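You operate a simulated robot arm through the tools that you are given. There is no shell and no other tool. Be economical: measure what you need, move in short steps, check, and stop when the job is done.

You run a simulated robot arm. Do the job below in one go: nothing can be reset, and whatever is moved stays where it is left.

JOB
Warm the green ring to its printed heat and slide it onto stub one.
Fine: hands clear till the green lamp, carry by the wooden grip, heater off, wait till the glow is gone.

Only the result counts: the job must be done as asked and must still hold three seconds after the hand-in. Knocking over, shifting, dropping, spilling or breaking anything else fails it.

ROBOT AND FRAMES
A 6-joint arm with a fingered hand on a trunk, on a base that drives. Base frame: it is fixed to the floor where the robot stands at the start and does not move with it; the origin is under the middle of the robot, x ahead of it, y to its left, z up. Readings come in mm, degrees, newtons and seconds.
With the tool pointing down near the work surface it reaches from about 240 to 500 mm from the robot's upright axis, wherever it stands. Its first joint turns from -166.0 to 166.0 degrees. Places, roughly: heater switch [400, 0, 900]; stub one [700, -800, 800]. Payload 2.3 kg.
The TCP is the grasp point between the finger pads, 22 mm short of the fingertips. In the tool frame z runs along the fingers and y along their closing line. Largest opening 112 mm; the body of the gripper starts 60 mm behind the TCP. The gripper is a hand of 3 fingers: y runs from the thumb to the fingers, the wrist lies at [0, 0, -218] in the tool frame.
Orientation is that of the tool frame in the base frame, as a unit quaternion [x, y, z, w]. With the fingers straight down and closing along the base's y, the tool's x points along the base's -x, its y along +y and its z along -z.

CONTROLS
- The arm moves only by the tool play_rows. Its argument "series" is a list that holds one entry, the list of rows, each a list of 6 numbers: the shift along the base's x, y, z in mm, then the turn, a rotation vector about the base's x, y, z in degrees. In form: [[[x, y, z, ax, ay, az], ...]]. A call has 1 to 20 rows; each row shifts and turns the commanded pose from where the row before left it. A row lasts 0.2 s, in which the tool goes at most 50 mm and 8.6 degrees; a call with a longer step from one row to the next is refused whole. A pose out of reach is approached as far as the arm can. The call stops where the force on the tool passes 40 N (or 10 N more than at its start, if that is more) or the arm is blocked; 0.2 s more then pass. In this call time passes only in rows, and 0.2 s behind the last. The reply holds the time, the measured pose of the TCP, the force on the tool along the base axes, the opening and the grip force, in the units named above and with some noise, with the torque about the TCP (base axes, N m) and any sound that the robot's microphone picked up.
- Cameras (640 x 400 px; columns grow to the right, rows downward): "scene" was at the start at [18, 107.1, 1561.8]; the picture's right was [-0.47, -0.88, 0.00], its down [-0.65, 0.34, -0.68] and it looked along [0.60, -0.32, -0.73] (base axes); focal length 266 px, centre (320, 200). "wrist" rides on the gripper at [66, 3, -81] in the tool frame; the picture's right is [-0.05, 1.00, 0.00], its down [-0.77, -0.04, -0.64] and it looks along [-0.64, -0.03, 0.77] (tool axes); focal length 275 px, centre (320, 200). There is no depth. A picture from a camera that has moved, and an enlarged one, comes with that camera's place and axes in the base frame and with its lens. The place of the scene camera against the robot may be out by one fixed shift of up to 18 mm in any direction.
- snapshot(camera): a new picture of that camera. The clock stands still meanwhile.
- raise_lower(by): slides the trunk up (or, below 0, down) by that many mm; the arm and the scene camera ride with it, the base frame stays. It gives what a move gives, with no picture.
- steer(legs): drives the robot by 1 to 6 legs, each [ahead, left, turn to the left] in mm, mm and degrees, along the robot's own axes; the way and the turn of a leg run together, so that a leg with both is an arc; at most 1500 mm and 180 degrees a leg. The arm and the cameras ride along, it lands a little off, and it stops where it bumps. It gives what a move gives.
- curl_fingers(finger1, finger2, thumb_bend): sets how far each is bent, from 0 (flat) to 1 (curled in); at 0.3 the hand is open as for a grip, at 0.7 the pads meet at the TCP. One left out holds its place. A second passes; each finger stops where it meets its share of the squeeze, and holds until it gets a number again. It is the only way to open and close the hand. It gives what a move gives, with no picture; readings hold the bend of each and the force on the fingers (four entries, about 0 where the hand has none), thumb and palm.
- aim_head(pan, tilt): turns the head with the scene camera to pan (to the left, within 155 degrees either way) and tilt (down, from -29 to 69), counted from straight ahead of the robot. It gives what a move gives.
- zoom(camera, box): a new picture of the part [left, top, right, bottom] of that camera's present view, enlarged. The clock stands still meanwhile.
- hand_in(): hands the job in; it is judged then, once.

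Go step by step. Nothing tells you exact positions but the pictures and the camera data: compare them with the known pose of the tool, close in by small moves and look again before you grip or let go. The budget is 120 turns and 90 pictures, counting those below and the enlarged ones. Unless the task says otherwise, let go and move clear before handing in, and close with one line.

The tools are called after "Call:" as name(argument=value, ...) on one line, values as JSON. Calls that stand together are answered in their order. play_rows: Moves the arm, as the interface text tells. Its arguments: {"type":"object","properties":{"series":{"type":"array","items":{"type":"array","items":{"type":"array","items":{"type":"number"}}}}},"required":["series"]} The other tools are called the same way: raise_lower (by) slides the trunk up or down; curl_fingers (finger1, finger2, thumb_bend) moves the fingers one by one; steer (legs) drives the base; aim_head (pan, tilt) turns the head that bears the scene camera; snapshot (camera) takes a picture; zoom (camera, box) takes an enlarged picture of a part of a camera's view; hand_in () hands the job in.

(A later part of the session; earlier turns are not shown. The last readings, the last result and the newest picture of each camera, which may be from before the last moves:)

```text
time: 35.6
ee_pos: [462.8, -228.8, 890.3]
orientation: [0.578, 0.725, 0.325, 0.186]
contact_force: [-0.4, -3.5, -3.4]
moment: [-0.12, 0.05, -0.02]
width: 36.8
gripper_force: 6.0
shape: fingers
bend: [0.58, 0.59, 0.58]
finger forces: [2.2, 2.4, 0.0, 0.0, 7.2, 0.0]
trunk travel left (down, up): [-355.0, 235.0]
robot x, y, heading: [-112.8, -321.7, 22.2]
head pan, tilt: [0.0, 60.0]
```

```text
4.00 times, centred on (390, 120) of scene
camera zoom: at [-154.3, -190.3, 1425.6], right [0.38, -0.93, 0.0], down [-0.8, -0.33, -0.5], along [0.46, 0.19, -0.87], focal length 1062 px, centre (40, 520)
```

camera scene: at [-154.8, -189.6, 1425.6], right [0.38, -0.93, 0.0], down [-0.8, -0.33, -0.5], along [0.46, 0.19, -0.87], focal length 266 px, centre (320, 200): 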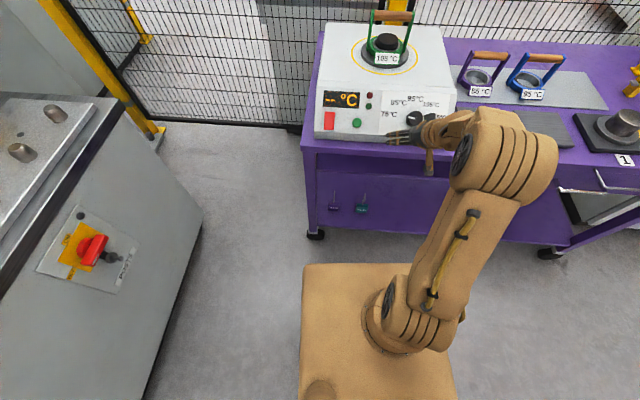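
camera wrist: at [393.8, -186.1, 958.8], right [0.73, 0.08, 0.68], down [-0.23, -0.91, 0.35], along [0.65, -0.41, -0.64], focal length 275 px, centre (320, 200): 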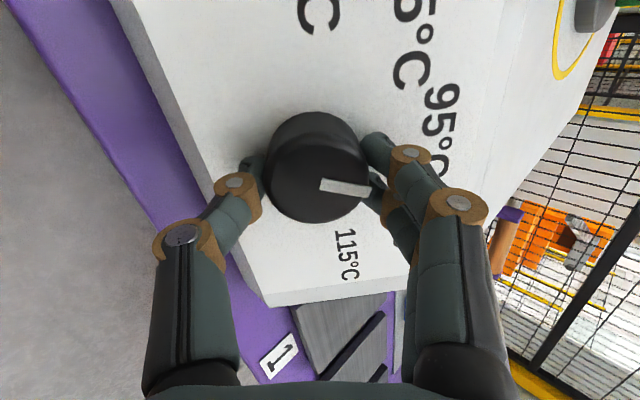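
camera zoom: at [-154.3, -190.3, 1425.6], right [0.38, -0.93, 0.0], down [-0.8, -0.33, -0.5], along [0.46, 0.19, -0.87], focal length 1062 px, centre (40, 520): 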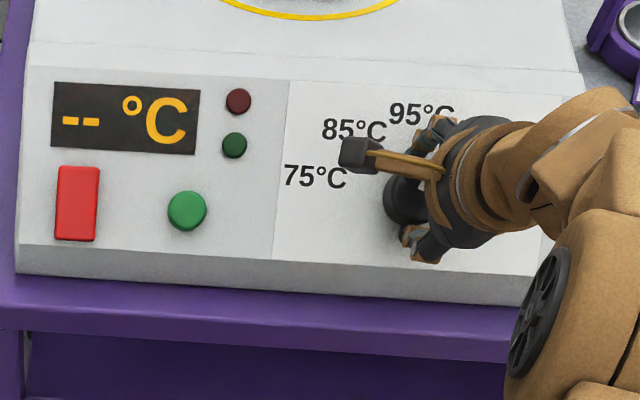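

About 16° more by estimate; I turn that, then release and back out to check.

Call:
play_rows(series=[[[0, 0, 0, 5.18, 2.06, -5.74], [0, 0, 0, 5.18, 2.06, -5.74]]])

Call:
curl_fingers(finger1=0.3, finger2=0.3, thumb_bend=0.3)

Call:
snapshot(camera="wrist")

```text
time: 36.2
ee_pos: [463.3, -229.2, 891.0]
orientation: [0.673, 0.638, 0.349, 0.138]
contact_force: [-2.5, -4.0, -5.1]
moment: [-0.1, 0.08, -0.09]
width: 36.6
gripper_force: 5.9
shape: fingers
bend: [0.59, 0.6, 0.58]
finger forces: [1.4, 2.4, 0.0, 0.1, 7.9, 0.1]
trunk travel left (down, up): [-355.0, 235.0]
robot x, y, heading: [-115.6, -325.2, 22.4]
head pan, tilt: [0.0, 60.0]
```

```text
time: 37.2
ee_pos: [462.9, -228.8, 891.5]
orientation: [0.671, 0.639, 0.348, 0.14]
contact_force: [0.1, -0.4, 0.6]
moment: [-0.01, -0.01, 0.0]
width: 111.1
gripper_force: 0.0
shape: fingers
bend: [0.3, 0.3, 0.3]
finger forces: [0.1, 0.0, 0.0, 0.0, 0.1, 0.0]
trunk travel left (down, up): [-355.0, 235.0]
robot x, y, heading: [-114.5, -325.8, 22.1]
head pan, tilt: [0.0, 60.0]
```

```text
53 pictures are left
camera wrist: at [407.9, -186.9, 971.7], right [0.76, -0.19, 0.62], down [-0.39, -0.89, 0.21], along [0.51, -0.4, -0.76], focal length 275 px, centre (320, 200)
```

wrist: 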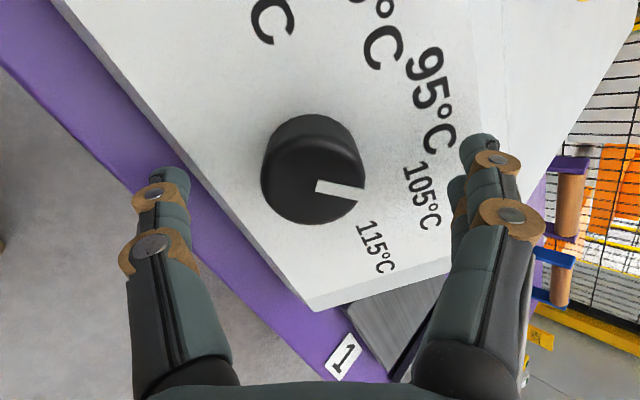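

The pointer is near 105. I back out and un-twist to inspect squarely.

Call:
play_rows(series=[[[-20, -8, 22, 0, 0, 0], [-20, -8, 22, 0, 0, 0], [0, 0, 0, -5.18, -2.06, 5.74], [0, 0, 0, -5.18, -2.06, 5.74], [0, 0, 0, -5.18, -2.06, 5.74], [0, 0, 0, -5.18, -2.06, 5.74], [0, 0, 0, -5.18, -2.06, 5.74], [0, 0, 0, -5.18, -2.06, 5.74], [0, 0, 0, -5.18, -2.06, 5.74], [0, 0, 0, -5.18, -2.06, 5.74], [0, 0, 0, -5.18, -2.06, 5.74], [0, 0, 0, -5.18, -2.06, 5.74], [0, 0, 0, -5.18, -2.06, 5.74], [0, 0, 0, -5.18, -2.06, 5.74], [0, 0, 0, -5.18, -2.06, 5.74]]])

Call:
zoom(camera="wrist", box=[160, 0, 480, 200])

Call:
zoom(camera="scene", box=[310, 70, 470, 170])

```text
time: 40.4
ee_pos: [422.0, -244.6, 935.9]
orientation: [-0.091, 0.922, 0.104, 0.362]
contact_force: [-0.4, 0.6, -0.1]
moment: [0.02, 0.01, -0.01]
width: 111.3
gripper_force: 0.0
shape: fingers
bend: [0.3, 0.3, 0.3]
finger forces: [0.0, 0.1, 0.1, 0.0, 0.0, 0.0]
trunk travel left (down, up): [-355.0, 235.0]
robot x, y, heading: [-118.0, -324.5, 22.2]
head pan, tilt: [0.0, 60.0]
```

```text
2.00 times, centred on (320, 100) of wrist
camera zoom: at [320.4, -267.9, 949.3], right [-0.21, 0.97, 0.16], down [0.15, -0.13, 0.98], along [0.97, 0.23, -0.12], focal length 551 px, centre (320, 400)
```

zoom: 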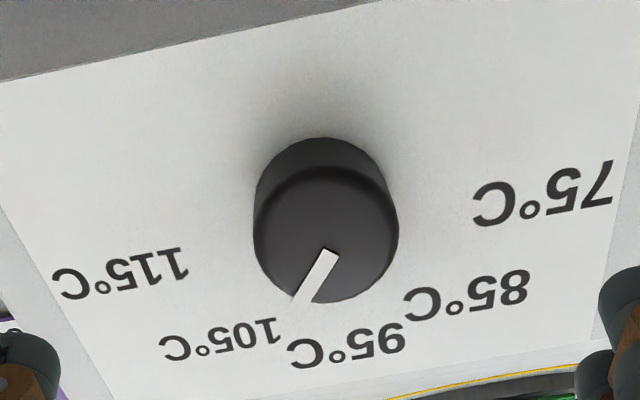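

```text
4.00 times, centred on (390, 120) of scene
camera zoom: at [-154.7, -189.6, 1425.6], right [0.38, -0.93, 0.0], down [-0.8, -0.33, -0.5], along [0.46, 0.19, -0.87], focal length 1062 px, centre (40, 520)
```

zoom: 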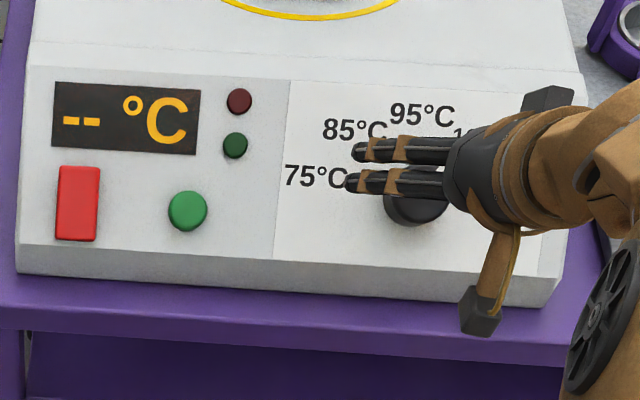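

By geometry the pointer sits roughly 6–8° short of 105, because the fingers lagged. I regrip and nudge further.

Call:
play_rows(series=[[[20.5, 7.8, -22.3, 0, 0, 0], [20.5, 7.8, -22.3, 0, 0, 0]]])

Call:
curl_fingers(finger1=0.62, finger2=0.62, thumb_bend=0.62)

Call:
play_rows(series=[[[0, 0, 0, 4.2, 1.67, -4.67], [0, 0, 0, 4.2, 1.67, -4.67]]])

Call:
curl_fingers(finger1=0.3, finger2=0.3, thumb_bend=0.3)

Call:
play_rows(series=[[[-20.5, -7.8, 22.3, 0, 0, 0], [-20.5, -7.8, 22.3, 0, 0, 0]]])

Call:
zoom(camera="wrist", box=[160, 0, 480, 200])

```text
time: 41.0
ee_pos: [461.4, -226.7, 890.3]
orientation: [-0.09, 0.923, 0.104, 0.36]
contact_force: [0.1, -0.7, -0.3]
moment: [-0.03, -0.01, 0.03]
width: 111.1
gripper_force: 0.0
shape: fingers
bend: [0.3, 0.3, 0.3]
finger forces: [0.0, 0.0, 0.0, 0.0, 0.0, 0.0]
trunk travel left (down, up): [-355.0, 235.0]
robot x, y, heading: [-113.1, -330.3, 22.1]
head pan, tilt: [0.0, 60.0]
```

```text
time: 42.0
ee_pos: [461.7, -227.8, 890.0]
orientation: [-0.089, 0.922, 0.104, 0.361]
contact_force: [0.0, 0.4, -0.5]
moment: [0.0, -0.01, -0.02]
width: 36.3
gripper_force: 5.4
shape: fingers
bend: [0.57, 0.58, 0.59]
finger forces: [3.1, 2.5, 0.1, 0.0, 5.2, 0.1]
trunk travel left (down, up): [-355.0, 235.0]
robot x, y, heading: [-112.6, -323.7, 22.2]
head pan, tilt: [0.0, 60.0]
```

```text
time: 42.6
ee_pos: [462.5, -227.8, 890.9]
orientation: [0.017, 0.927, 0.145, 0.347]
contact_force: [-6.6, 0.4, -2.5]
moment: [-0.04, 0.11, 0.05]
width: 36.1
gripper_force: 6.3
shape: fingers
bend: [0.57, 0.58, 0.59]
finger forces: [4.6, 2.0, 0.1, 0.0, 5.7, 0.0]
trunk travel left (down, up): [-355.0, 235.0]
robot x, y, heading: [-113.6, -325.8, 22.3]
head pan, tilt: [0.0, 60.0]
```

```text
time: 43.6
ee_pos: [462.8, -229.0, 890.3]
orientation: [0.016, 0.926, 0.144, 0.348]
contact_force: [0.0, 0.2, 0.7]
moment: [0.0, 0.01, 0.02]
width: 110.9
gripper_force: 0.2
shape: fingers
bend: [0.3, 0.3, 0.3]
finger forces: [0.0, 0.0, 0.0, 0.0, 0.0, 0.0]
trunk travel left (down, up): [-355.0, 235.0]
robot x, y, heading: [-114.4, -322.7, 22.1]
head pan, tilt: [0.0, 60.0]
```

```text
time: 44.2
ee_pos: [422.0, -244.2, 937.2]
orientation: [0.016, 0.926, 0.144, 0.347]
contact_force: [-0.1, -0.8, -0.6]
moment: [0.01, 0.03, -0.02]
width: 111.3
gripper_force: 0.0
shape: fingers
bend: [0.3, 0.3, 0.3]
finger forces: [0.0, 0.1, 0.0, 0.0, 0.0, 0.0]
trunk travel left (down, up): [-355.0, 235.0]
robot x, y, heading: [-115.8, -327.8, 22.3]
head pan, tilt: [0.0, 60.0]
```

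```text
2.00 times, centred on (320, 100) of wrist
camera zoom: at [319.5, -253.8, 954.1], right [-0.04, 0.95, 0.31], down [0.17, -0.3, 0.94], along [0.98, 0.09, -0.16], focal length 551 px, centre (320, 400)
```

zoom: 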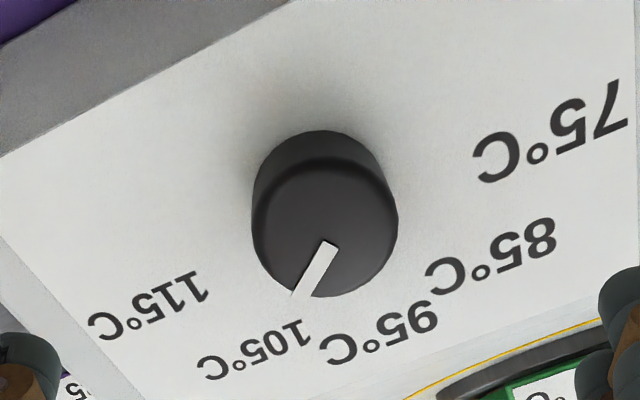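

It may be slightly past now. I zoom tighter for an exact reading.

Call:
zoom(camera="wrist", box=[260, 50, 380, 190])

Call:
play_rows(series=[[[0, 0, 0, -5.18, -2.06, 5.74], [0, 0, 0, -5.18, -2.06, 5.74], [-20, -8, -10, 0, 0, 0], [-20, -8, -10, 0, 0, 0]]])

Call:
zoom(camera="wrist", box=[200, 80, 440, 260])

```text
2.86 times, centred on (320, 120) of wrist
camera zoom: at [319.5, -253.8, 954.1], right [-0.04, 0.95, 0.31], down [0.17, -0.3, 0.94], along [0.98, 0.09, -0.16], focal length 786 px, centre (320, 429)
```

zoom: 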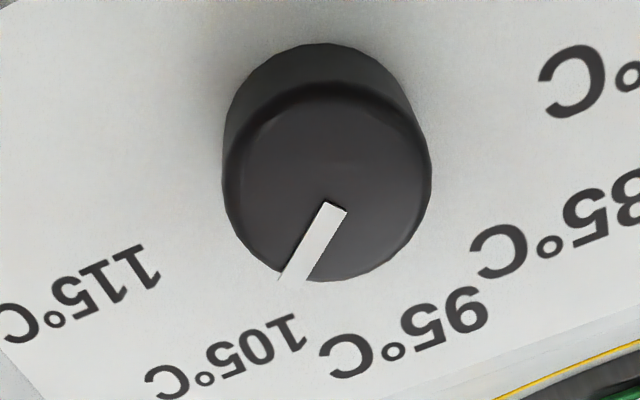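

```text
time: 45.2
ee_pos: [383.8, -257.3, 915.8]
orientation: [-0.113, 0.921, 0.093, 0.362]
contact_force: [0.1, 0.0, 0.5]
moment: [0.03, -0.04, 0.0]
width: 111.3
gripper_force: 0.0
shape: fingers
bend: [0.3, 0.3, 0.3]
finger forces: [0.0, 0.0, 0.1, 0.0, 0.0, 0.0]
trunk travel left (down, up): [-355.0, 235.0]
robot x, y, heading: [-116.7, -325.3, 22.0]
head pan, tilt: [0.0, 60.0]
```

```text
2.22 times, centred on (320, 170) of wrist
camera zoom: at [283.1, -285.1, 930.5], right [-0.24, 0.96, 0.12], down [0.15, -0.09, 0.98], along [0.96, 0.26, -0.12], focal length 612 px, centre (320, 267)
```

zoom: 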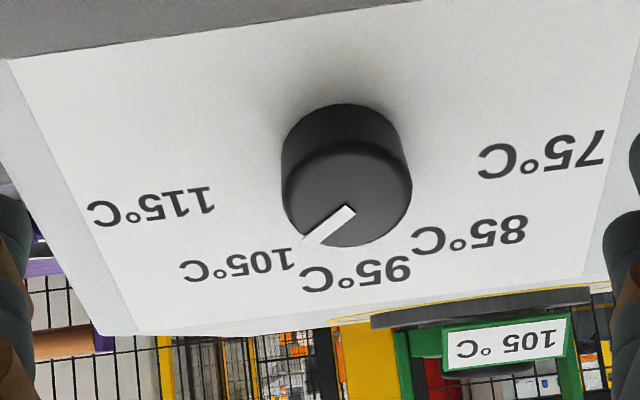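

The pointer now reads 105 within a few degrees. Next I move in front of the red rocker (≈(384, −5, 865)) and inspect it.

Call:
play_rows(series=[[[-10.4, 46, 1.2, -3, -1.2, 3.3], [-10.4, 46, 1.2, -3, -1.2, 3.3], [-10.4, 46, 1.2, -3, -1.2, 3.3], [-10.4, 46, 1.2, 0, 0, 0], [-10.4, 46, 1.2, 0, 0, 0]]])

Call:
curl_fingers(finger1=0.7, finger2=0.7, thumb_bend=0.7)

Call:
snapshot(camera="wrist")

Call:
zoom(camera="scene", box=[300, 70, 480, 170])

```text
time: 46.4
ee_pos: [335.2, -48.0, 920.7]
orientation: [-0.223, 0.899, 0.049, 0.374]
contact_force: [0.6, 0.2, -0.1]
moment: [0.02, -0.01, 0.0]
width: 111.3
gripper_force: 0.1
shape: fingers
bend: [0.3, 0.3, 0.3]
finger forces: [0.0, 0.0, 0.1, 0.0, 0.0, 0.0]
out of reach, approached as far as the arm can: row 3
trunk travel left (down, up): [-355.0, 235.0]
robot x, y, heading: [-115.0, -326.1, 22.2]
head pan, tilt: [0.0, 60.0]
```

```text
time: 47.4
ee_pos: [335.7, -48.1, 920.8]
orientation: [-0.223, 0.899, 0.049, 0.373]
contact_force: [0.0, 0.1, -0.1]
moment: [-0.03, -0.02, 0.02]
width: 2.7
gripper_force: 0.0
shape: fingers
bend: [0.7, 0.7, 0.7]
finger forces: [0.1, 0.0, 0.0, 0.1, 0.0, 0.1]
trunk travel left (down, up): [-355.0, 235.0]
robot x, y, heading: [-117.1, -324.2, 22.1]
head pan, tilt: [0.0, 60.0]
```

```text
47 pictures are left
camera wrist: at [239.5, -90.9, 934.0], right [-0.41, 0.91, -0.05], down [0.08, 0.09, 0.99], along [0.91, 0.4, -0.11], focal length 275 px, centre (320, 200)
```

wrist: 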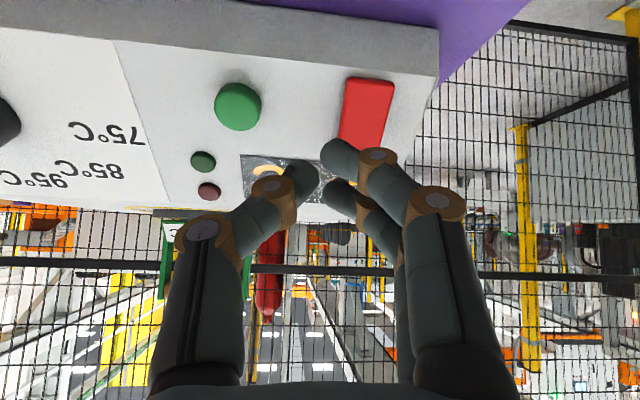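

```text
3.56 times, centred on (390, 120) of scene
camera zoom: at [-154.7, -189.5, 1425.5], right [0.38, -0.93, 0.0], down [-0.8, -0.33, -0.5], along [0.46, 0.19, -0.87], focal length 944 px, centre (71, 484)
```

zoom: 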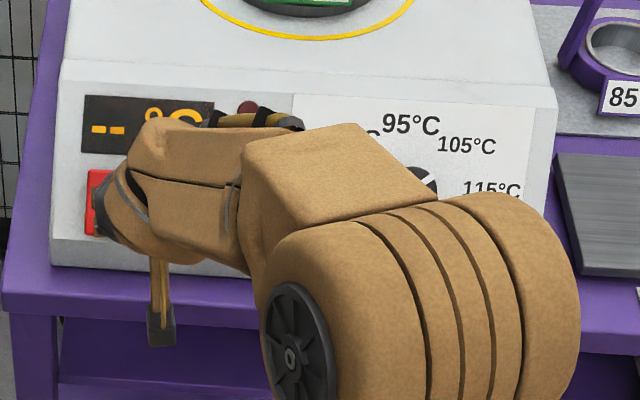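

The scene view confirms the pointer aims at 105. I look at the rocker closely to see its position.

Call:
zoom(camera="wrist", box=[200, 50, 440, 210])

```text
2.50 times, centred on (320, 130) of wrist
camera zoom: at [239.5, -90.9, 934.0], right [-0.41, 0.91, -0.05], down [0.08, 0.09, 0.99], along [0.91, 0.4, -0.11], focal length 688 px, centre (320, 375)
```

zoom: 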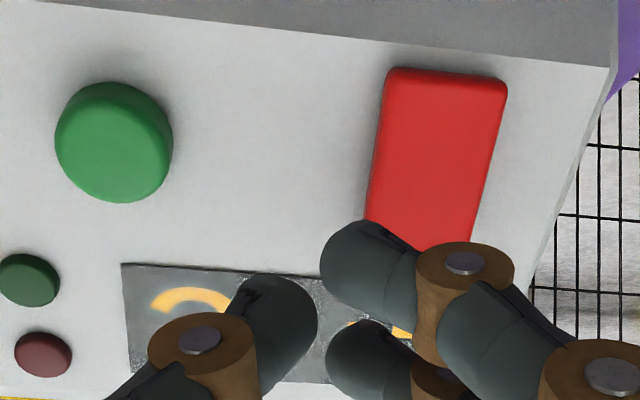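

It looks like a flat rocker pad. I bring the closed fingertips to just above its centre.

Call:
play_rows(series=[[[12, 19.2, -15, 0, 0, 0], [12, 19.2, -15, 0, 0, 0]]])

Call:
snapshot(camera="wrist")

```text
time: 48.0
ee_pos: [357.0, -9.2, 889.0]
orientation: [-0.223, 0.899, 0.049, 0.373]
contact_force: [-0.2, -0.3, 0.3]
moment: [0.01, 0.02, -0.01]
width: 2.9
gripper_force: 0.1
shape: fingers
bend: [0.7, 0.7, 0.7]
finger forces: [0.0, 0.0, 0.0, 0.0, 0.0, 0.0]
trunk travel left (down, up): [-355.0, 235.0]
robot x, y, heading: [-117.4, -328.5, 21.9]
head pan, tilt: [0.0, 60.0]
```

```text
44 pictures are left
camera wrist: at [262.3, -51.3, 902.0], right [-0.41, 0.91, -0.05], down [0.08, 0.09, 0.99], along [0.91, 0.4, -0.11], focal length 275 px, centre (320, 200)
```

wrist: 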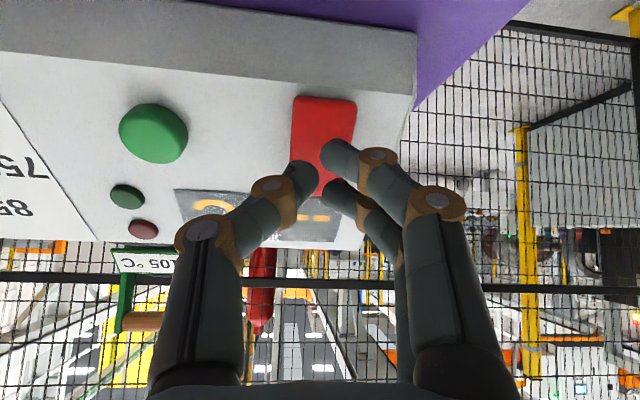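

About 13 mm gap. I press in along the normal in small rows.

Call:
play_rows(series=[[[3.2, 1.3, -3.6, 0, 0, 0], [3.2, 1.3, -3.6, 0, 0, 0], [1.9, 0.8, -2.1, 0, 0, 0]]])

```text
time: 48.8
ee_pos: [366.0, -7.8, 880.3]
orientation: [-0.224, 0.899, 0.049, 0.373]
contact_force: [-0.2, 1.3, -0.4]
moment: [0.0, -0.02, 0.0]
width: 2.8
gripper_force: 0.2
shape: fingers
bend: [0.7, 0.7, 0.7]
finger forces: [0.0, 0.1, 0.0, 0.0, 0.0, 0.0]
trunk travel left (down, up): [-355.0, 235.0]
robot x, y, heading: [-115.8, -327.4, 22.2]
head pan, tilt: [0.0, 60.0]
```

Call:
play_rows(series=[[[1.3, 0.5, -1.5, 0, 0, 0], [1.3, 0.5, -1.5, 0, 0, 0], [1.3, 0.5, -1.5, 0, 0, 0]]])

```text
time: 49.6
ee_pos: [368.6, -8.8, 876.6]
orientation: [-0.224, 0.898, 0.051, 0.374]
contact_force: [-4.4, -2.8, 7.8]
moment: [-0.03, -0.11, -0.05]
width: 1.9
gripper_force: 4.2
shape: fingers
bend: [0.7, 0.7, 0.7]
finger forces: [0.0, 1.0, 0.0, 0.0, 7.8, 0.0]
trunk travel left (down, up): [-355.0, 235.0]
robot x, y, heading: [-115.4, -322.3, 22.1]
head pan, tilt: [0.0, 60.0]
```

Contact at ~9 N. I press a little more and look at the display.

Call:
play_rows(series=[[[1.3, 0.5, -1.5, 0, 0, 0]]])

Call:
snapshot(camera="wrist")

```text
time: 50.0
ee_pos: [370.0, -9.8, 877.7]
orientation: [-0.222, 0.898, 0.05, 0.375]
contact_force: [-8.0, -5.4, 12.6]
moment: [-0.02, -0.15, -0.08]
width: 1.5
gripper_force: 7.7
shape: fingers
bend: [0.7, 0.7, 0.71]
finger forces: [0.6, 3.0, 0.1, 0.1, 11.8, 0.1]
trunk travel left (down, up): [-355.0, 235.0]
robot x, y, heading: [-114.8, -325.1, 22.4]
head pan, tilt: [0.0, 60.0]
```

```text
43 pictures are left
camera wrist: at [273.7, -50.5, 889.3], right [-0.41, 0.91, -0.04], down [0.08, 0.08, 0.99], along [0.91, 0.4, -0.11], focal length 275 px, centre (320, 200)
```

wrist: 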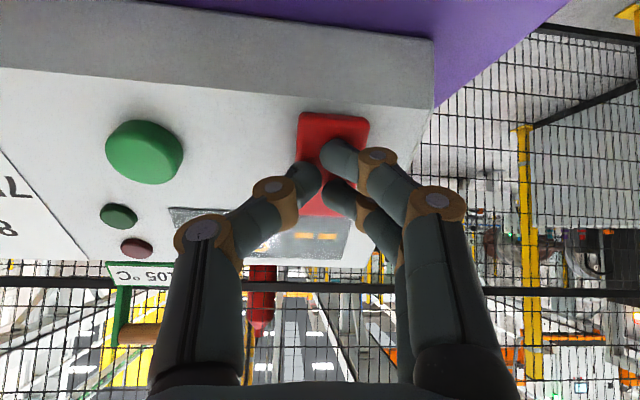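

Nothing changed visibly. Red may be the stop/off; I move over to the green button.

Call:
play_rows(series=[[[-16, -6, 18, 0, 0, 0], [14.5, -36, 0, 0, 0, 0], [14.5, -36, 0, 0, 0, 0]]])

Call:
snapshot(camera="wrist")

```text
time: 50.8
ee_pos: [381.7, -84.4, 893.1]
orientation: [-0.223, 0.899, 0.05, 0.374]
contact_force: [-0.6, -0.9, 0.6]
moment: [0.0, 0.02, 0.02]
width: 2.4
gripper_force: 0.1
shape: fingers
bend: [0.7, 0.7, 0.7]
finger forces: [0.0, 0.0, 0.1, 0.0, 0.0, 0.0]
trunk travel left (down, up): [-355.0, 235.0]
robot x, y, heading: [-115.1, -325.1, 22.1]
head pan, tilt: [0.0, 60.0]
```

```text
42 pictures are left
camera wrist: at [286.1, -127.0, 905.5], right [-0.41, 0.91, -0.04], down [0.08, 0.09, 0.99], along [0.91, 0.4, -0.11], focal length 275 px, centre (320, 200)
```

wrist: 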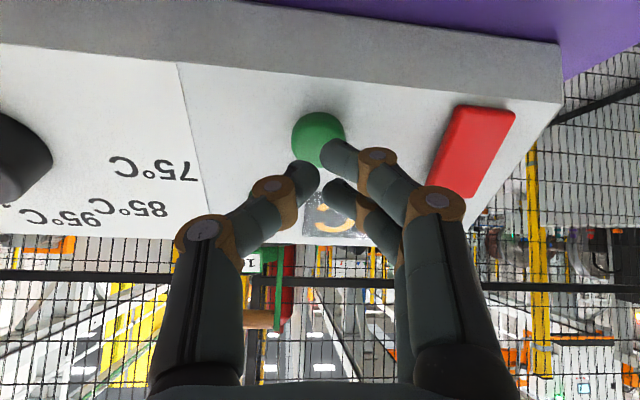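

I nudge to centre on the green button and press.

Call:
play_rows(series=[[[-1.5, -3.5, -4.5, 0, 0, 0], [3.2, 1.3, -3.6, 0, 0, 0], [3.2, 1.3, -3.6, 0, 0, 0]]])

Call:
play_rows(series=[[[1.3, 0.5, -1.5, 0, 0, 0], [1.3, 0.5, -1.5, 0, 0, 0], [1.3, 0.5, -1.5, 0, 0, 0]]])

```text
time: 51.6
ee_pos: [387.7, -85.1, 880.9]
orientation: [-0.223, 0.899, 0.049, 0.373]
contact_force: [-0.1, 0.3, -0.1]
moment: [-0.02, 0.0, 0.0]
width: 2.1
gripper_force: 0.1
shape: fingers
bend: [0.7, 0.7, 0.7]
finger forces: [0.2, 0.0, 0.0, 0.1, 0.0, 0.0]
trunk travel left (down, up): [-355.0, 235.0]
robot x, y, heading: [-112.4, -325.8, 22.5]
head pan, tilt: [0.0, 60.0]
```

```text
time: 52.4
ee_pos: [391.9, -84.2, 875.7]
orientation: [-0.224, 0.899, 0.05, 0.373]
contact_force: [-0.2, 0.3, 0.5]
moment: [0.01, -0.01, 0.02]
width: 2.3
gripper_force: 0.2
shape: fingers
bend: [0.7, 0.7, 0.7]
finger forces: [0.0, 0.0, 0.1, 0.0, 0.4, 0.0]
trunk travel left (down, up): [-355.0, 235.0]
robot x, y, heading: [-116.3, -326.0, 22.1]
head pan, tilt: [0.0, 60.0]
```

Call:
play_rows(series=[[[1.3, 0.5, -1.5, 0, 0, 0], [1.3, 0.5, -1.5, 0, 0, 0], [1.3, 0.5, -1.5, 0, 0, 0]]])

Call:
snapshot(camera="wrist")

```text
time: 53.2
ee_pos: [395.3, -83.3, 871.8]
orientation: [-0.224, 0.899, 0.05, 0.374]
contact_force: [-2.6, -2.5, 4.2]
moment: [-0.02, -0.04, -0.03]
width: 2.2
gripper_force: 2.0
shape: fingers
bend: [0.7, 0.7, 0.7]
finger forces: [0.7, 0.1, 0.0, 0.0, 4.1, 0.0]
trunk travel left (down, up): [-355.0, 235.0]
robot x, y, heading: [-111.7, -324.6, 22.4]
head pan, tilt: [0.0, 60.0]
heard: click
```

```text
41 pictures are left
camera wrist: at [299.7, -124.9, 885.3], right [-0.41, 0.91, -0.05], down [0.08, 0.09, 0.99], along [0.91, 0.4, -0.11], focal length 275 px, centre (320, 200)
```

wrist: 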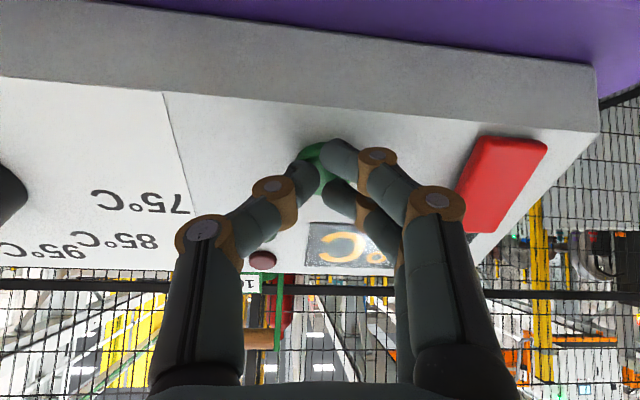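

Click heard. I back off and read the panel.

Call:
play_rows(series=[[[-19, -8, 21, 0, 0, 0], [-19, -8, 0, 0, 0, 0]]])

Call:
zoom(camera="wrist", box=[160, 80, 520, 260])

```text
time: 53.8
ee_pos: [360.1, -99.1, 892.5]
orientation: [-0.224, 0.899, 0.051, 0.373]
contact_force: [-0.6, 0.9, -0.6]
moment: [-0.03, 0.01, 0.02]
width: 2.2
gripper_force: 0.1
shape: fingers
bend: [0.7, 0.7, 0.7]
finger forces: [0.0, 0.1, 0.0, 0.0, 0.1, 0.1]
trunk travel left (down, up): [-355.0, 235.0]
robot x, y, heading: [-115.4, -324.5, 22.1]
head pan, tilt: [0.0, 60.0]
```

```text
1.78 times, centred on (340, 170) of wrist
camera zoom: at [264.0, -141.4, 904.3], right [-0.41, 0.91, -0.04], down [0.08, 0.09, 0.99], along [0.91, 0.4, -0.11], focal length 489 px, centre (284, 253)
```

zoom: 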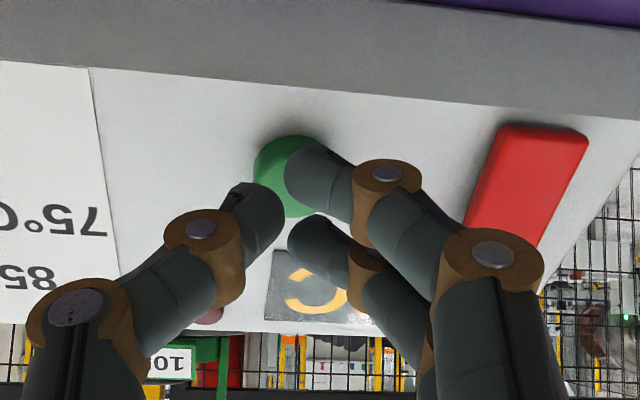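

I move the hand aside so the whole panel is visible.

Call:
play_rows(series=[[[5, -45, 5, 0, 0, 0], [8, -45, 5, 0, 0, 0], [10, -45, 5, 0, 0, 0], [16, -40, 5, 0, 0, 0]]])

Call:
zoom(camera="scene", box=[300, 10, 480, 150])

```text
time: 54.8
ee_pos: [396.9, -275.0, 912.5]
orientation: [-0.222, 0.899, 0.049, 0.373]
contact_force: [0.2, -0.4, -0.5]
moment: [-0.02, 0.02, 0.03]
width: 2.1
gripper_force: 0.0
shape: fingers
bend: [0.7, 0.7, 0.7]
finger forces: [0.1, 0.1, 0.1, 0.0, 0.0, 0.1]
out of reach, approached as far as the arm can: row 1
trunk travel left (down, up): [-355.0, 235.0]
robot x, y, heading: [-113.4, -324.2, 22.1]
head pan, tilt: [0.0, 60.0]
```

```text
2.86 times, centred on (390, 80) of scene
camera zoom: at [-154.5, -190.2, 1425.6], right [0.38, -0.93, 0.0], down [-0.8, -0.33, -0.5], along [0.46, 0.19, -0.87], focal length 758 px, centre (120, 543)
```

zoom: 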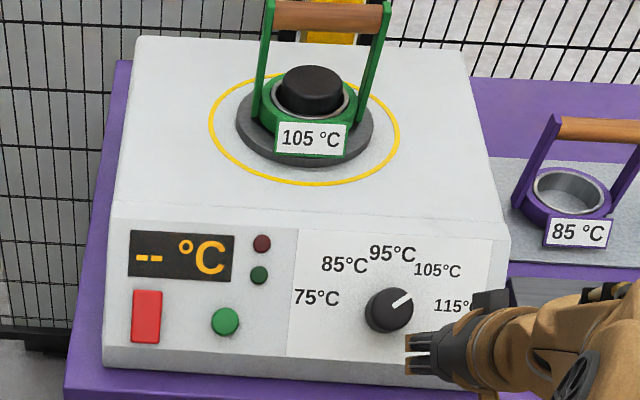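

The pointer has overshot 105 by ~9°, and the display is still off. I go back to the knob and turn it 9° back.

Call:
curl_fingers(finger1=0.3, finger2=0.3, thumb_bend=0.3)

Call:
play_rows(series=[[[12, 15.5, 13, 0, 0, 0], [12, 15.5, 13, 0, 0, 0], [20.5, 8, -23.5, 0, 0, 0], [20.5, 8, -23.5, 0, 0, 0]]])

Call:
curl_fingers(finger1=0.62, finger2=0.62, thumb_bend=0.62)

Call:
play_rows(series=[[[0, 0, 0, -2.9, -1.16, 3.23], [0, 0, 0, -2.9, -1.16, 3.23]]])

Call:
curl_fingers(finger1=0.3, finger2=0.3, thumb_bend=0.3)

Call:
play_rows(series=[[[-20.5, -8, 23.5, 0, 0, 0], [-20.5, -8, 23.5, 0, 0, 0], [0, -40, -15, 0, 0, 0], [0, -40, 0, 0, 0, 0]]])

Call:
zoom(camera="scene", box=[320, 60, 440, 140])

```text
time: 55.8
ee_pos: [398.1, -275.1, 912.9]
orientation: [-0.224, 0.899, 0.05, 0.373]
contact_force: [-0.1, -0.1, -0.3]
moment: [0.0, 0.0, 0.02]
width: 111.0
gripper_force: 0.0
shape: fingers
bend: [0.3, 0.3, 0.3]
finger forces: [0.0, 0.0, 0.0, 0.0, 0.0, 0.0]
trunk travel left (down, up): [-355.0, 235.0]
robot x, y, heading: [-116.4, -325.7, 22.3]
head pan, tilt: [0.0, 60.0]
```

```text
time: 56.8
ee_pos: [462.3, -227.3, 889.2]
orientation: [-0.223, 0.899, 0.05, 0.373]
contact_force: [0.3, 0.0, 0.2]
moment: [-0.03, 0.0, -0.01]
width: 111.1
gripper_force: 0.1
shape: fingers
bend: [0.3, 0.3, 0.3]
finger forces: [0.1, 0.1, 0.0, 0.0, 0.0, 0.0]
trunk travel left (down, up): [-355.0, 235.0]
robot x, y, heading: [-119.1, -326.5, 22.2]
head pan, tilt: [0.0, 60.0]
```

```text
time: 57.8
ee_pos: [461.5, -227.1, 888.8]
orientation: [-0.223, 0.899, 0.049, 0.373]
contact_force: [1.0, 0.3, -0.3]
moment: [-0.01, -0.01, -0.03]
width: 36.4
gripper_force: 5.7
shape: fingers
bend: [0.57, 0.58, 0.59]
finger forces: [3.2, 2.8, 0.0, 0.0, 5.5, 0.1]
trunk travel left (down, up): [-355.0, 235.0]
robot x, y, heading: [-116.6, -326.5, 22.1]
head pan, tilt: [0.0, 60.0]
```

```text
time: 58.4
ee_pos: [461.7, -225.7, 889.6]
orientation: [-0.294, 0.878, 0.02, 0.376]
contact_force: [-1.5, 0.5, -3.5]
moment: [-0.01, 0.05, 0.01]
width: 36.7
gripper_force: 5.5
shape: fingers
bend: [0.57, 0.58, 0.59]
finger forces: [4.1, 2.2, 0.0, 0.0, 4.7, 0.0]
trunk travel left (down, up): [-355.0, 235.0]
robot x, y, heading: [-118.7, -325.6, 22.4]
head pan, tilt: [0.0, 60.0]
```

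```text
time: 59.4
ee_pos: [461.5, -227.8, 891.0]
orientation: [-0.293, 0.878, 0.02, 0.377]
contact_force: [0.0, 0.9, 0.6]
moment: [-0.02, 0.02, -0.03]
width: 111.0
gripper_force: 0.1
shape: fingers
bend: [0.3, 0.3, 0.3]
finger forces: [0.0, 0.1, 0.1, 0.0, 0.0, 0.1]
trunk travel left (down, up): [-355.0, 235.0]
robot x, y, heading: [-113.3, -325.7, 22.1]
head pan, tilt: [0.0, 60.0]
```

```text
time: 60.4
ee_pos: [423.2, -321.3, 923.9]
orientation: [-0.293, 0.879, 0.019, 0.376]
contact_force: [0.7, -0.2, 1.0]
moment: [0.03, 0.03, -0.02]
width: 111.3
gripper_force: 0.1
shape: fingers
bend: [0.3, 0.3, 0.3]
finger forces: [0.0, 0.0, 0.1, 0.1, 0.0, 0.1]
trunk travel left (down, up): [-355.0, 235.0]
robot x, y, heading: [-112.4, -322.5, 22.2]
head pan, tilt: [0.0, 60.0]
```

```text
5.00 times, centred on (380, 100) of scene
camera zoom: at [-154.8, -190.1, 1425.6], right [0.38, -0.93, 0.0], down [-0.8, -0.33, -0.5], along [0.46, 0.19, -0.87], focal length 1327 px, centre (20, 700)
```

zoom: 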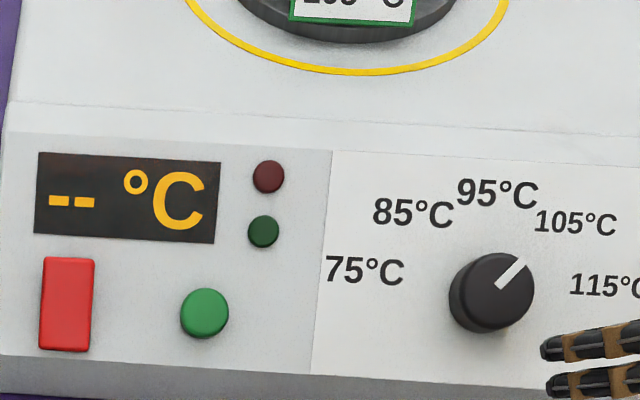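

The pointer is now right on 105. Next I press the rocker's lower end, which appears raised; I go there with fingers closed.

Call:
curl_fingers(finger1=0.7, finger2=0.7, thumb_bend=0.7)

Call:
play_rows(series=[[[-11, 43, -3, 0, 0, 0], [-11, 43, -3, 1.5, 0.6, -1.6], [-11, 43, -3, 1.5, 0.6, -1.6], [-11, 43, -3, 0, 0, 0], [-11, 43, -4, 0, 0, 0], [-11, 43, -4, 0, 0, 0], [-11, 43, -4, 0, 0, 0]]])

Call:
snapshot(camera="wrist")

```text
time: 61.4
ee_pos: [425.1, -320.2, 925.0]
orientation: [-0.294, 0.878, 0.021, 0.376]
contact_force: [-0.2, -0.4, -0.2]
moment: [0.01, 0.02, -0.01]
width: 3.0
gripper_force: 0.1
shape: fingers
bend: [0.7, 0.7, 0.7]
finger forces: [0.1, 0.0, 0.0, 0.0, 0.0, 0.1]
trunk travel left (down, up): [-355.0, 235.0]
robot x, y, heading: [-114.9, -326.6, 22.3]
head pan, tilt: [0.0, 60.0]
```

```text
time: 63.0
ee_pos: [345.9, -35.8, 892.5]
orientation: [-0.259, 0.89, 0.034, 0.375]
contact_force: [-0.3, -0.3, 0.2]
moment: [-0.01, -0.04, 0.03]
width: 2.8
gripper_force: 0.1
shape: fingers
bend: [0.7, 0.7, 0.7]
finger forces: [0.1, 0.1, 0.0, 0.0, 0.0, 0.0]
out of reach, approached as far as the arm can: row 5, 6
trunk travel left (down, up): [-355.0, 235.0]
robot x, y, heading: [-114.2, -327.7, 22.3]
head pan, tilt: [0.0, 60.0]
```

```text
37 pictures are left
camera wrist: at [252.7, -82.9, 905.0], right [-0.46, 0.88, -0.1], down [0.06, 0.14, 0.99], along [0.89, 0.45, -0.11], focal length 275 px, centre (320, 200)
```

wrist: 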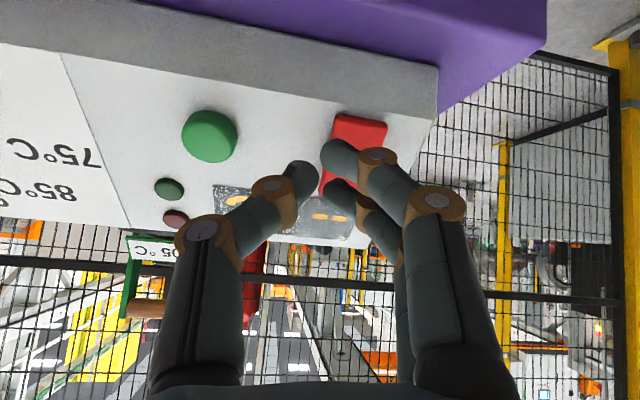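

I position at the rocker's lower end and press along the normal.

Call:
play_rows(series=[[[5.8, 18.6, -13, 0, 0, 0], [3.2, 1.3, -3.6, 0, 0, 0]]])

Call:
play_rows(series=[[[2, 0.8, -2.2, 0, 0, 0], [2, 0.8, -2.2, 0, 0, 0], [2, 0.8, -2.2, 0, 0, 0]]])

```text
time: 63.6
ee_pos: [356.5, -17.8, 875.7]
orientation: [-0.258, 0.89, 0.035, 0.375]
contact_force: [0.3, 0.2, -0.4]
moment: [-0.01, 0.01, 0.03]
width: 2.7
gripper_force: 0.0
shape: fingers
bend: [0.7, 0.7, 0.7]
finger forces: [0.0, 0.0, 0.0, 0.0, 0.1, 0.0]
trunk travel left (down, up): [-355.0, 235.0]
robot x, y, heading: [-115.2, -327.1, 22.2]
head pan, tilt: [0.0, 60.0]
```

```text
time: 64.4
ee_pos: [361.7, -13.2, 869.5]
orientation: [-0.259, 0.89, 0.036, 0.374]
contact_force: [-0.1, 0.0, 0.3]
moment: [-0.01, -0.02, -0.01]
width: 2.7
gripper_force: 0.0
shape: fingers
bend: [0.7, 0.7, 0.7]
finger forces: [0.0, 0.0, 0.0, 0.1, 0.0, 0.1]
trunk travel left (down, up): [-355.0, 235.0]
robot x, y, heading: [-111.8, -323.8, 22.1]
head pan, tilt: [0.0, 60.0]
```

Call:
play_rows(series=[[[2, 0.8, -2.2, 0, 0, 0], [2, 0.8, -2.2, 0, 0, 0], [2, 0.8, -2.2, 0, 0, 0]]])

Call:
snapshot(camera="wrist")

```text
time: 65.2
ee_pos: [363.0, -14.1, 868.5]
orientation: [-0.259, 0.888, 0.038, 0.378]
contact_force: [-12.8, -6.0, 19.0]
moment: [0.02, -0.21, -0.04]
width: 1.4
gripper_force: 11.6
shape: fingers
bend: [0.7, 0.71, 0.71]
finger forces: [0.8, 7.5, 0.1, 0.0, 15.3, 0.0]
trunk travel left (down, up): [-355.0, 235.0]
robot x, y, heading: [-115.5, -325.1, 22.2]
head pan, tilt: [0.0, 60.0]
```

```text
36 pictures are left
camera wrist: at [269.8, -60.6, 880.4], right [-0.46, 0.88, -0.1], down [0.05, 0.14, 0.99], along [0.89, 0.45, -0.11], focal length 275 px, centre (320, 200)
```

wrist: 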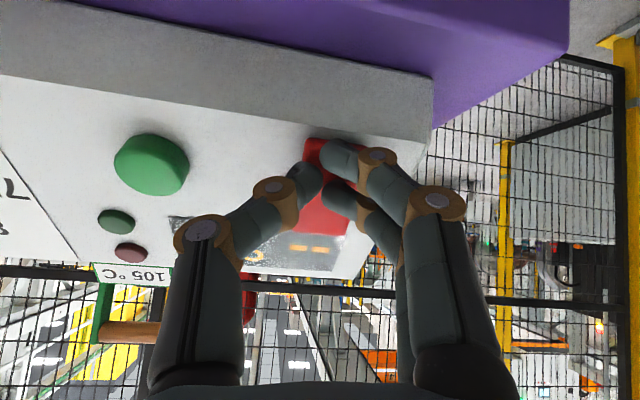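

No effect at the lower end. I try the upper end of the rocker.

Call:
play_rows(series=[[[-9, -3.5, 10, 0, 0, 0], [18, 8, 18, 0, 0, 0], [3.5, 1.4, -4, 0, 0, 0], [2.6, 1, -3, 0, 0, 0]]])

Call:
play_rows(series=[[[2, 0.8, -2.2, 0, 0, 0], [2, 0.8, -2.2, 0, 0, 0], [2, 0.8, -2.2, 0, 0, 0]]])

```text
time: 66.2
ee_pos: [379.5, -7.1, 885.9]
orientation: [-0.258, 0.889, 0.037, 0.377]
contact_force: [-4.0, -0.8, 8.1]
moment: [0.0, -0.02, -0.03]
width: 1.9
gripper_force: 3.9
shape: fingers
bend: [0.7, 0.7, 0.7]
finger forces: [4.0, 0.1, 0.0, 0.1, 4.7, 0.1]
trunk travel left (down, up): [-355.0, 235.0]
robot x, y, heading: [-114.2, -325.0, 22.2]
head pan, tilt: [0.0, 60.0]
```

```text
time: 67.0
ee_pos: [381.6, -6.1, 884.6]
orientation: [-0.258, 0.887, 0.038, 0.38]
contact_force: [-20.8, -10.5, 24.9]
moment: [-0.13, 0.04, -0.28]
width: 1.5
gripper_force: 17.6
shape: fingers
bend: [0.74, 0.7, 0.7]
finger forces: [16.4, 0.0, 0.0, 0.0, 19.6, 0.1]
trunk travel left (down, up): [-355.0, 235.0]
robot x, y, heading: [-117.7, -326.0, 22.4]
head pan, tilt: [0.0, 60.0]
stopped in row 3: the force on the tool passed its limit at 41 N (the readings are from after the stop); the commanded pose is now the measured one
```

I back off and look at the panel state.

Call:
play_rows(series=[[[-13, -5, 14, 0, 0, 0], [-13, -5, 14, 0, 0, 0], [7, -44, 3, 0, 0, 0], [7, -44, 3, 0, 0, 0], [10, -44, 3, 0, 0, 0], [10, -44, 3, 0, 0, 0], [10, -44, 0, 0, 0, 0], [8, -30, 0, 0, 0, 0]]])

Call:
zoom(camera="scene", box=[310, 50, 430, 150])

```text
time: 68.8
ee_pos: [418.9, -256.0, 925.3]
orientation: [-0.257, 0.89, 0.036, 0.374]
contact_force: [-0.3, 0.4, 0.8]
moment: [0.01, -0.02, -0.02]
width: 2.3
gripper_force: 0.1
shape: fingers
bend: [0.7, 0.7, 0.7]
finger forces: [0.0, 0.0, 0.0, 0.1, 0.0, 0.1]
out of reach, approached as far as the arm can: row 8
trunk travel left (down, up): [-355.0, 235.0]
robot x, y, heading: [-117.3, -324.8, 22.2]
head pan, tilt: [0.0, 60.0]
```

```text
4.00 times, centred on (370, 100) of scene
camera zoom: at [-154.9, -190.0, 1425.6], right [0.38, -0.93, 0.0], down [-0.8, -0.33, -0.5], along [0.46, 0.19, -0.87], focal length 1062 px, centre (120, 600)
```

zoom: 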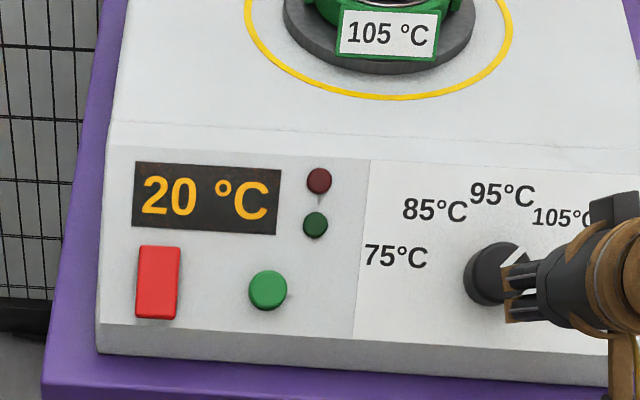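

The display now shows 20 °C: the upper end switched it on. Now I press green to start heating.

Call:
play_rows(series=[[[-10, 41.5, -4, 0, 0, 0], [-10, 41.5, -5, 0, 0, 0], [-10, 41.5, -8, 0, 0, 0], [-10, 41.5, -12, 0, 0, 0]]])

```text
time: 69.8
ee_pos: [376.2, -90.8, 896.8]
orientation: [-0.259, 0.889, 0.037, 0.376]
contact_force: [-0.3, 0.4, 0.6]
moment: [0.02, 0.02, 0.02]
width: 2.2
gripper_force: 0.0
shape: fingers
bend: [0.7, 0.7, 0.7]
finger forces: [0.0, 0.1, 0.0, 0.1, 0.0, 0.0]
trunk travel left (down, up): [-355.0, 235.0]
robot x, y, heading: [-117.1, -323.7, 22.1]
head pan, tilt: [0.0, 60.0]
```

Call:
play_rows(series=[[[4.2, 1.7, -5.7, 0, 0, 0], [4.2, 1.7, -5.7, 0, 0, 0], [4.2, 1.7, -5.7, 0, 0, 0], [2.5, 1, -3.2, 0, 0, 0], [2, 0.8, -2.3, 0, 0, 0], [2, 0.8, -2.2, 0, 0, 0]]])

```text
time: 71.2
ee_pos: [396.0, -85.3, 870.5]
orientation: [-0.258, 0.888, 0.037, 0.378]
contact_force: [-4.4, -3.3, 6.9]
moment: [-0.07, -0.07, -0.06]
width: 2.1
gripper_force: 4.5
shape: fingers
bend: [0.7, 0.7, 0.7]
finger forces: [1.7, 0.0, 0.0, 0.0, 7.5, 0.1]
trunk travel left (down, up): [-355.0, 235.0]
robot x, y, heading: [-118.0, -328.7, 22.3]
head pan, tilt: [0.0, 60.0]
heard: click
```

Click. I withdraw the hand well clear and check the panel.

Call:
play_rows(series=[[[-13, -5, 14, 0, 0, 0], [-13, -5, 14, 0, 0, 0], [8, -44, 5, 0, 0, 0], [8, -44, 5, 0, 0, 0], [10, -44, 5, 0, 0, 0], [10, -44, 5, 0, 0, 0], [12, -44, 5, 0, 0, 0]]])

Call:
zoom(camera="scene", box=[310, 0, 450, 140])

```text
time: 72.8
ee_pos: [423.9, -277.4, 933.9]
orientation: [-0.257, 0.89, 0.036, 0.375]
contact_force: [-0.1, -0.5, 1.0]
moment: [0.0, -0.03, -0.02]
width: 2.3
gripper_force: 0.0
shape: fingers
bend: [0.7, 0.7, 0.7]
finger forces: [0.0, 0.0, 0.0, 0.0, 0.0, 0.0]
out of reach, approached as far as the arm can: row 3, 4, 5, 6, 7
trunk travel left (down, up): [-355.0, 235.0]
robot x, y, heading: [-114.0, -327.1, 22.1]
head pan, tilt: [0.0, 60.0]
```

```text
2.86 times, centred on (380, 70) of scene
camera zoom: at [-154.8, -190.2, 1425.6], right [0.38, -0.93, 0.0], down [-0.8, -0.33, -0.5], along [0.46, 0.19, -0.87], focal length 758 px, centre (149, 571)
```

zoom: 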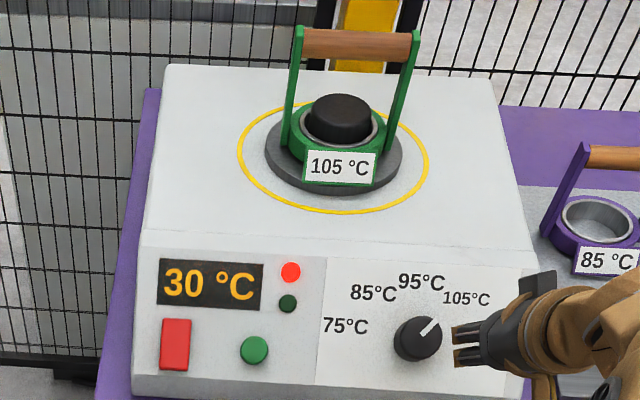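

Heating works (30 °C, red lamp). While it heats I keep the hand outside the yellow circle, raise the trunk and turn the hand for the grip bar (≈(670, −68, 1027)).

Call:
raise_lower(by=120)

Call:
play_rows(series=[[[-10, 0, 10, -3, 7.4, 0], [-10, 0, 10, 0, 0, 0], [0, 0, 0, 4.17, 1.69, -6.43], [0, 0, 0, 4.17, 1.69, -6.43], [0, 0, 0, 4.17, 1.69, -6.43], [0, 0, 0, 4.17, 1.69, -6.43], [0, 0, 0, 4.17, 1.69, -6.43], [0, 0, 0, 4.17, 1.69, -6.43], [0, 0, 0, 4.17, 1.69, -6.43], [0, 0, 0, 4.17, 1.69, -6.43], [0, 0, 0, 4.17, 1.69, -6.43], [0, 0, 0, 4.17, 1.69, -6.43], [0, 0, 0, 4.17, 1.69, -6.43], [0, 0, 0, 4.17, 1.69, -6.43]]])

Call:
zoom(camera="scene", box=[310, 50, 470, 200])

```text
time: 74.3
ee_pos: [423.8, -277.0, 1055.0]
orientation: [-0.258, 0.89, 0.036, 0.374]
contact_force: [-0.2, 0.9, 0.4]
moment: [-0.01, -0.01, -0.03]
width: 2.3
gripper_force: 0.0
shape: fingers
bend: [0.7, 0.7, 0.7]
finger forces: [0.1, 0.0, 0.0, 0.0, 0.0, 0.0]
trunk travel left (down, up): [-475.0, 115.0]
robot x, y, heading: [-113.7, -326.4, 22.2]
head pan, tilt: [0.0, 60.0]
```

```text
time: 77.3
ee_pos: [404.0, -277.0, 1074.6]
orientation: [0.493, 0.818, 0.231, 0.186]
contact_force: [-0.6, 0.2, -0.1]
moment: [-0.02, 0.0, 0.0]
width: 2.0
gripper_force: 0.1
shape: fingers
bend: [0.7, 0.7, 0.7]
finger forces: [0.0, 0.0, 0.1, 0.1, 0.0, 0.0]
trunk travel left (down, up): [-475.0, 115.0]
robot x, y, heading: [-119.5, -326.3, 22.3]
head pan, tilt: [0.0, 60.0]
```

```text
2.67 times, centred on (390, 125) of scene
camera zoom: at [-155.0, -189.7, 1545.6], right [0.38, -0.93, 0.0], down [-0.8, -0.33, -0.5], along [0.46, 0.19, -0.87], focal length 708 px, centre (133, 400)
```

zoom: 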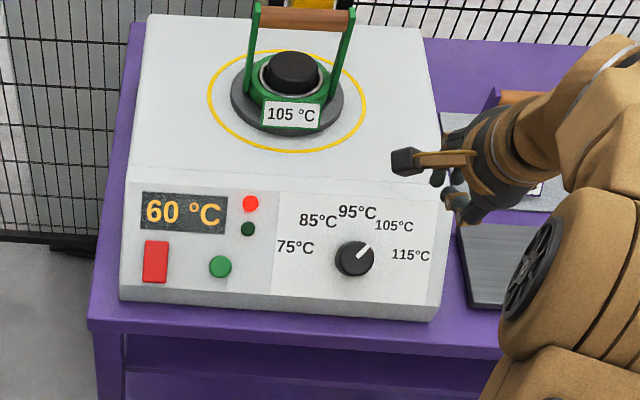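

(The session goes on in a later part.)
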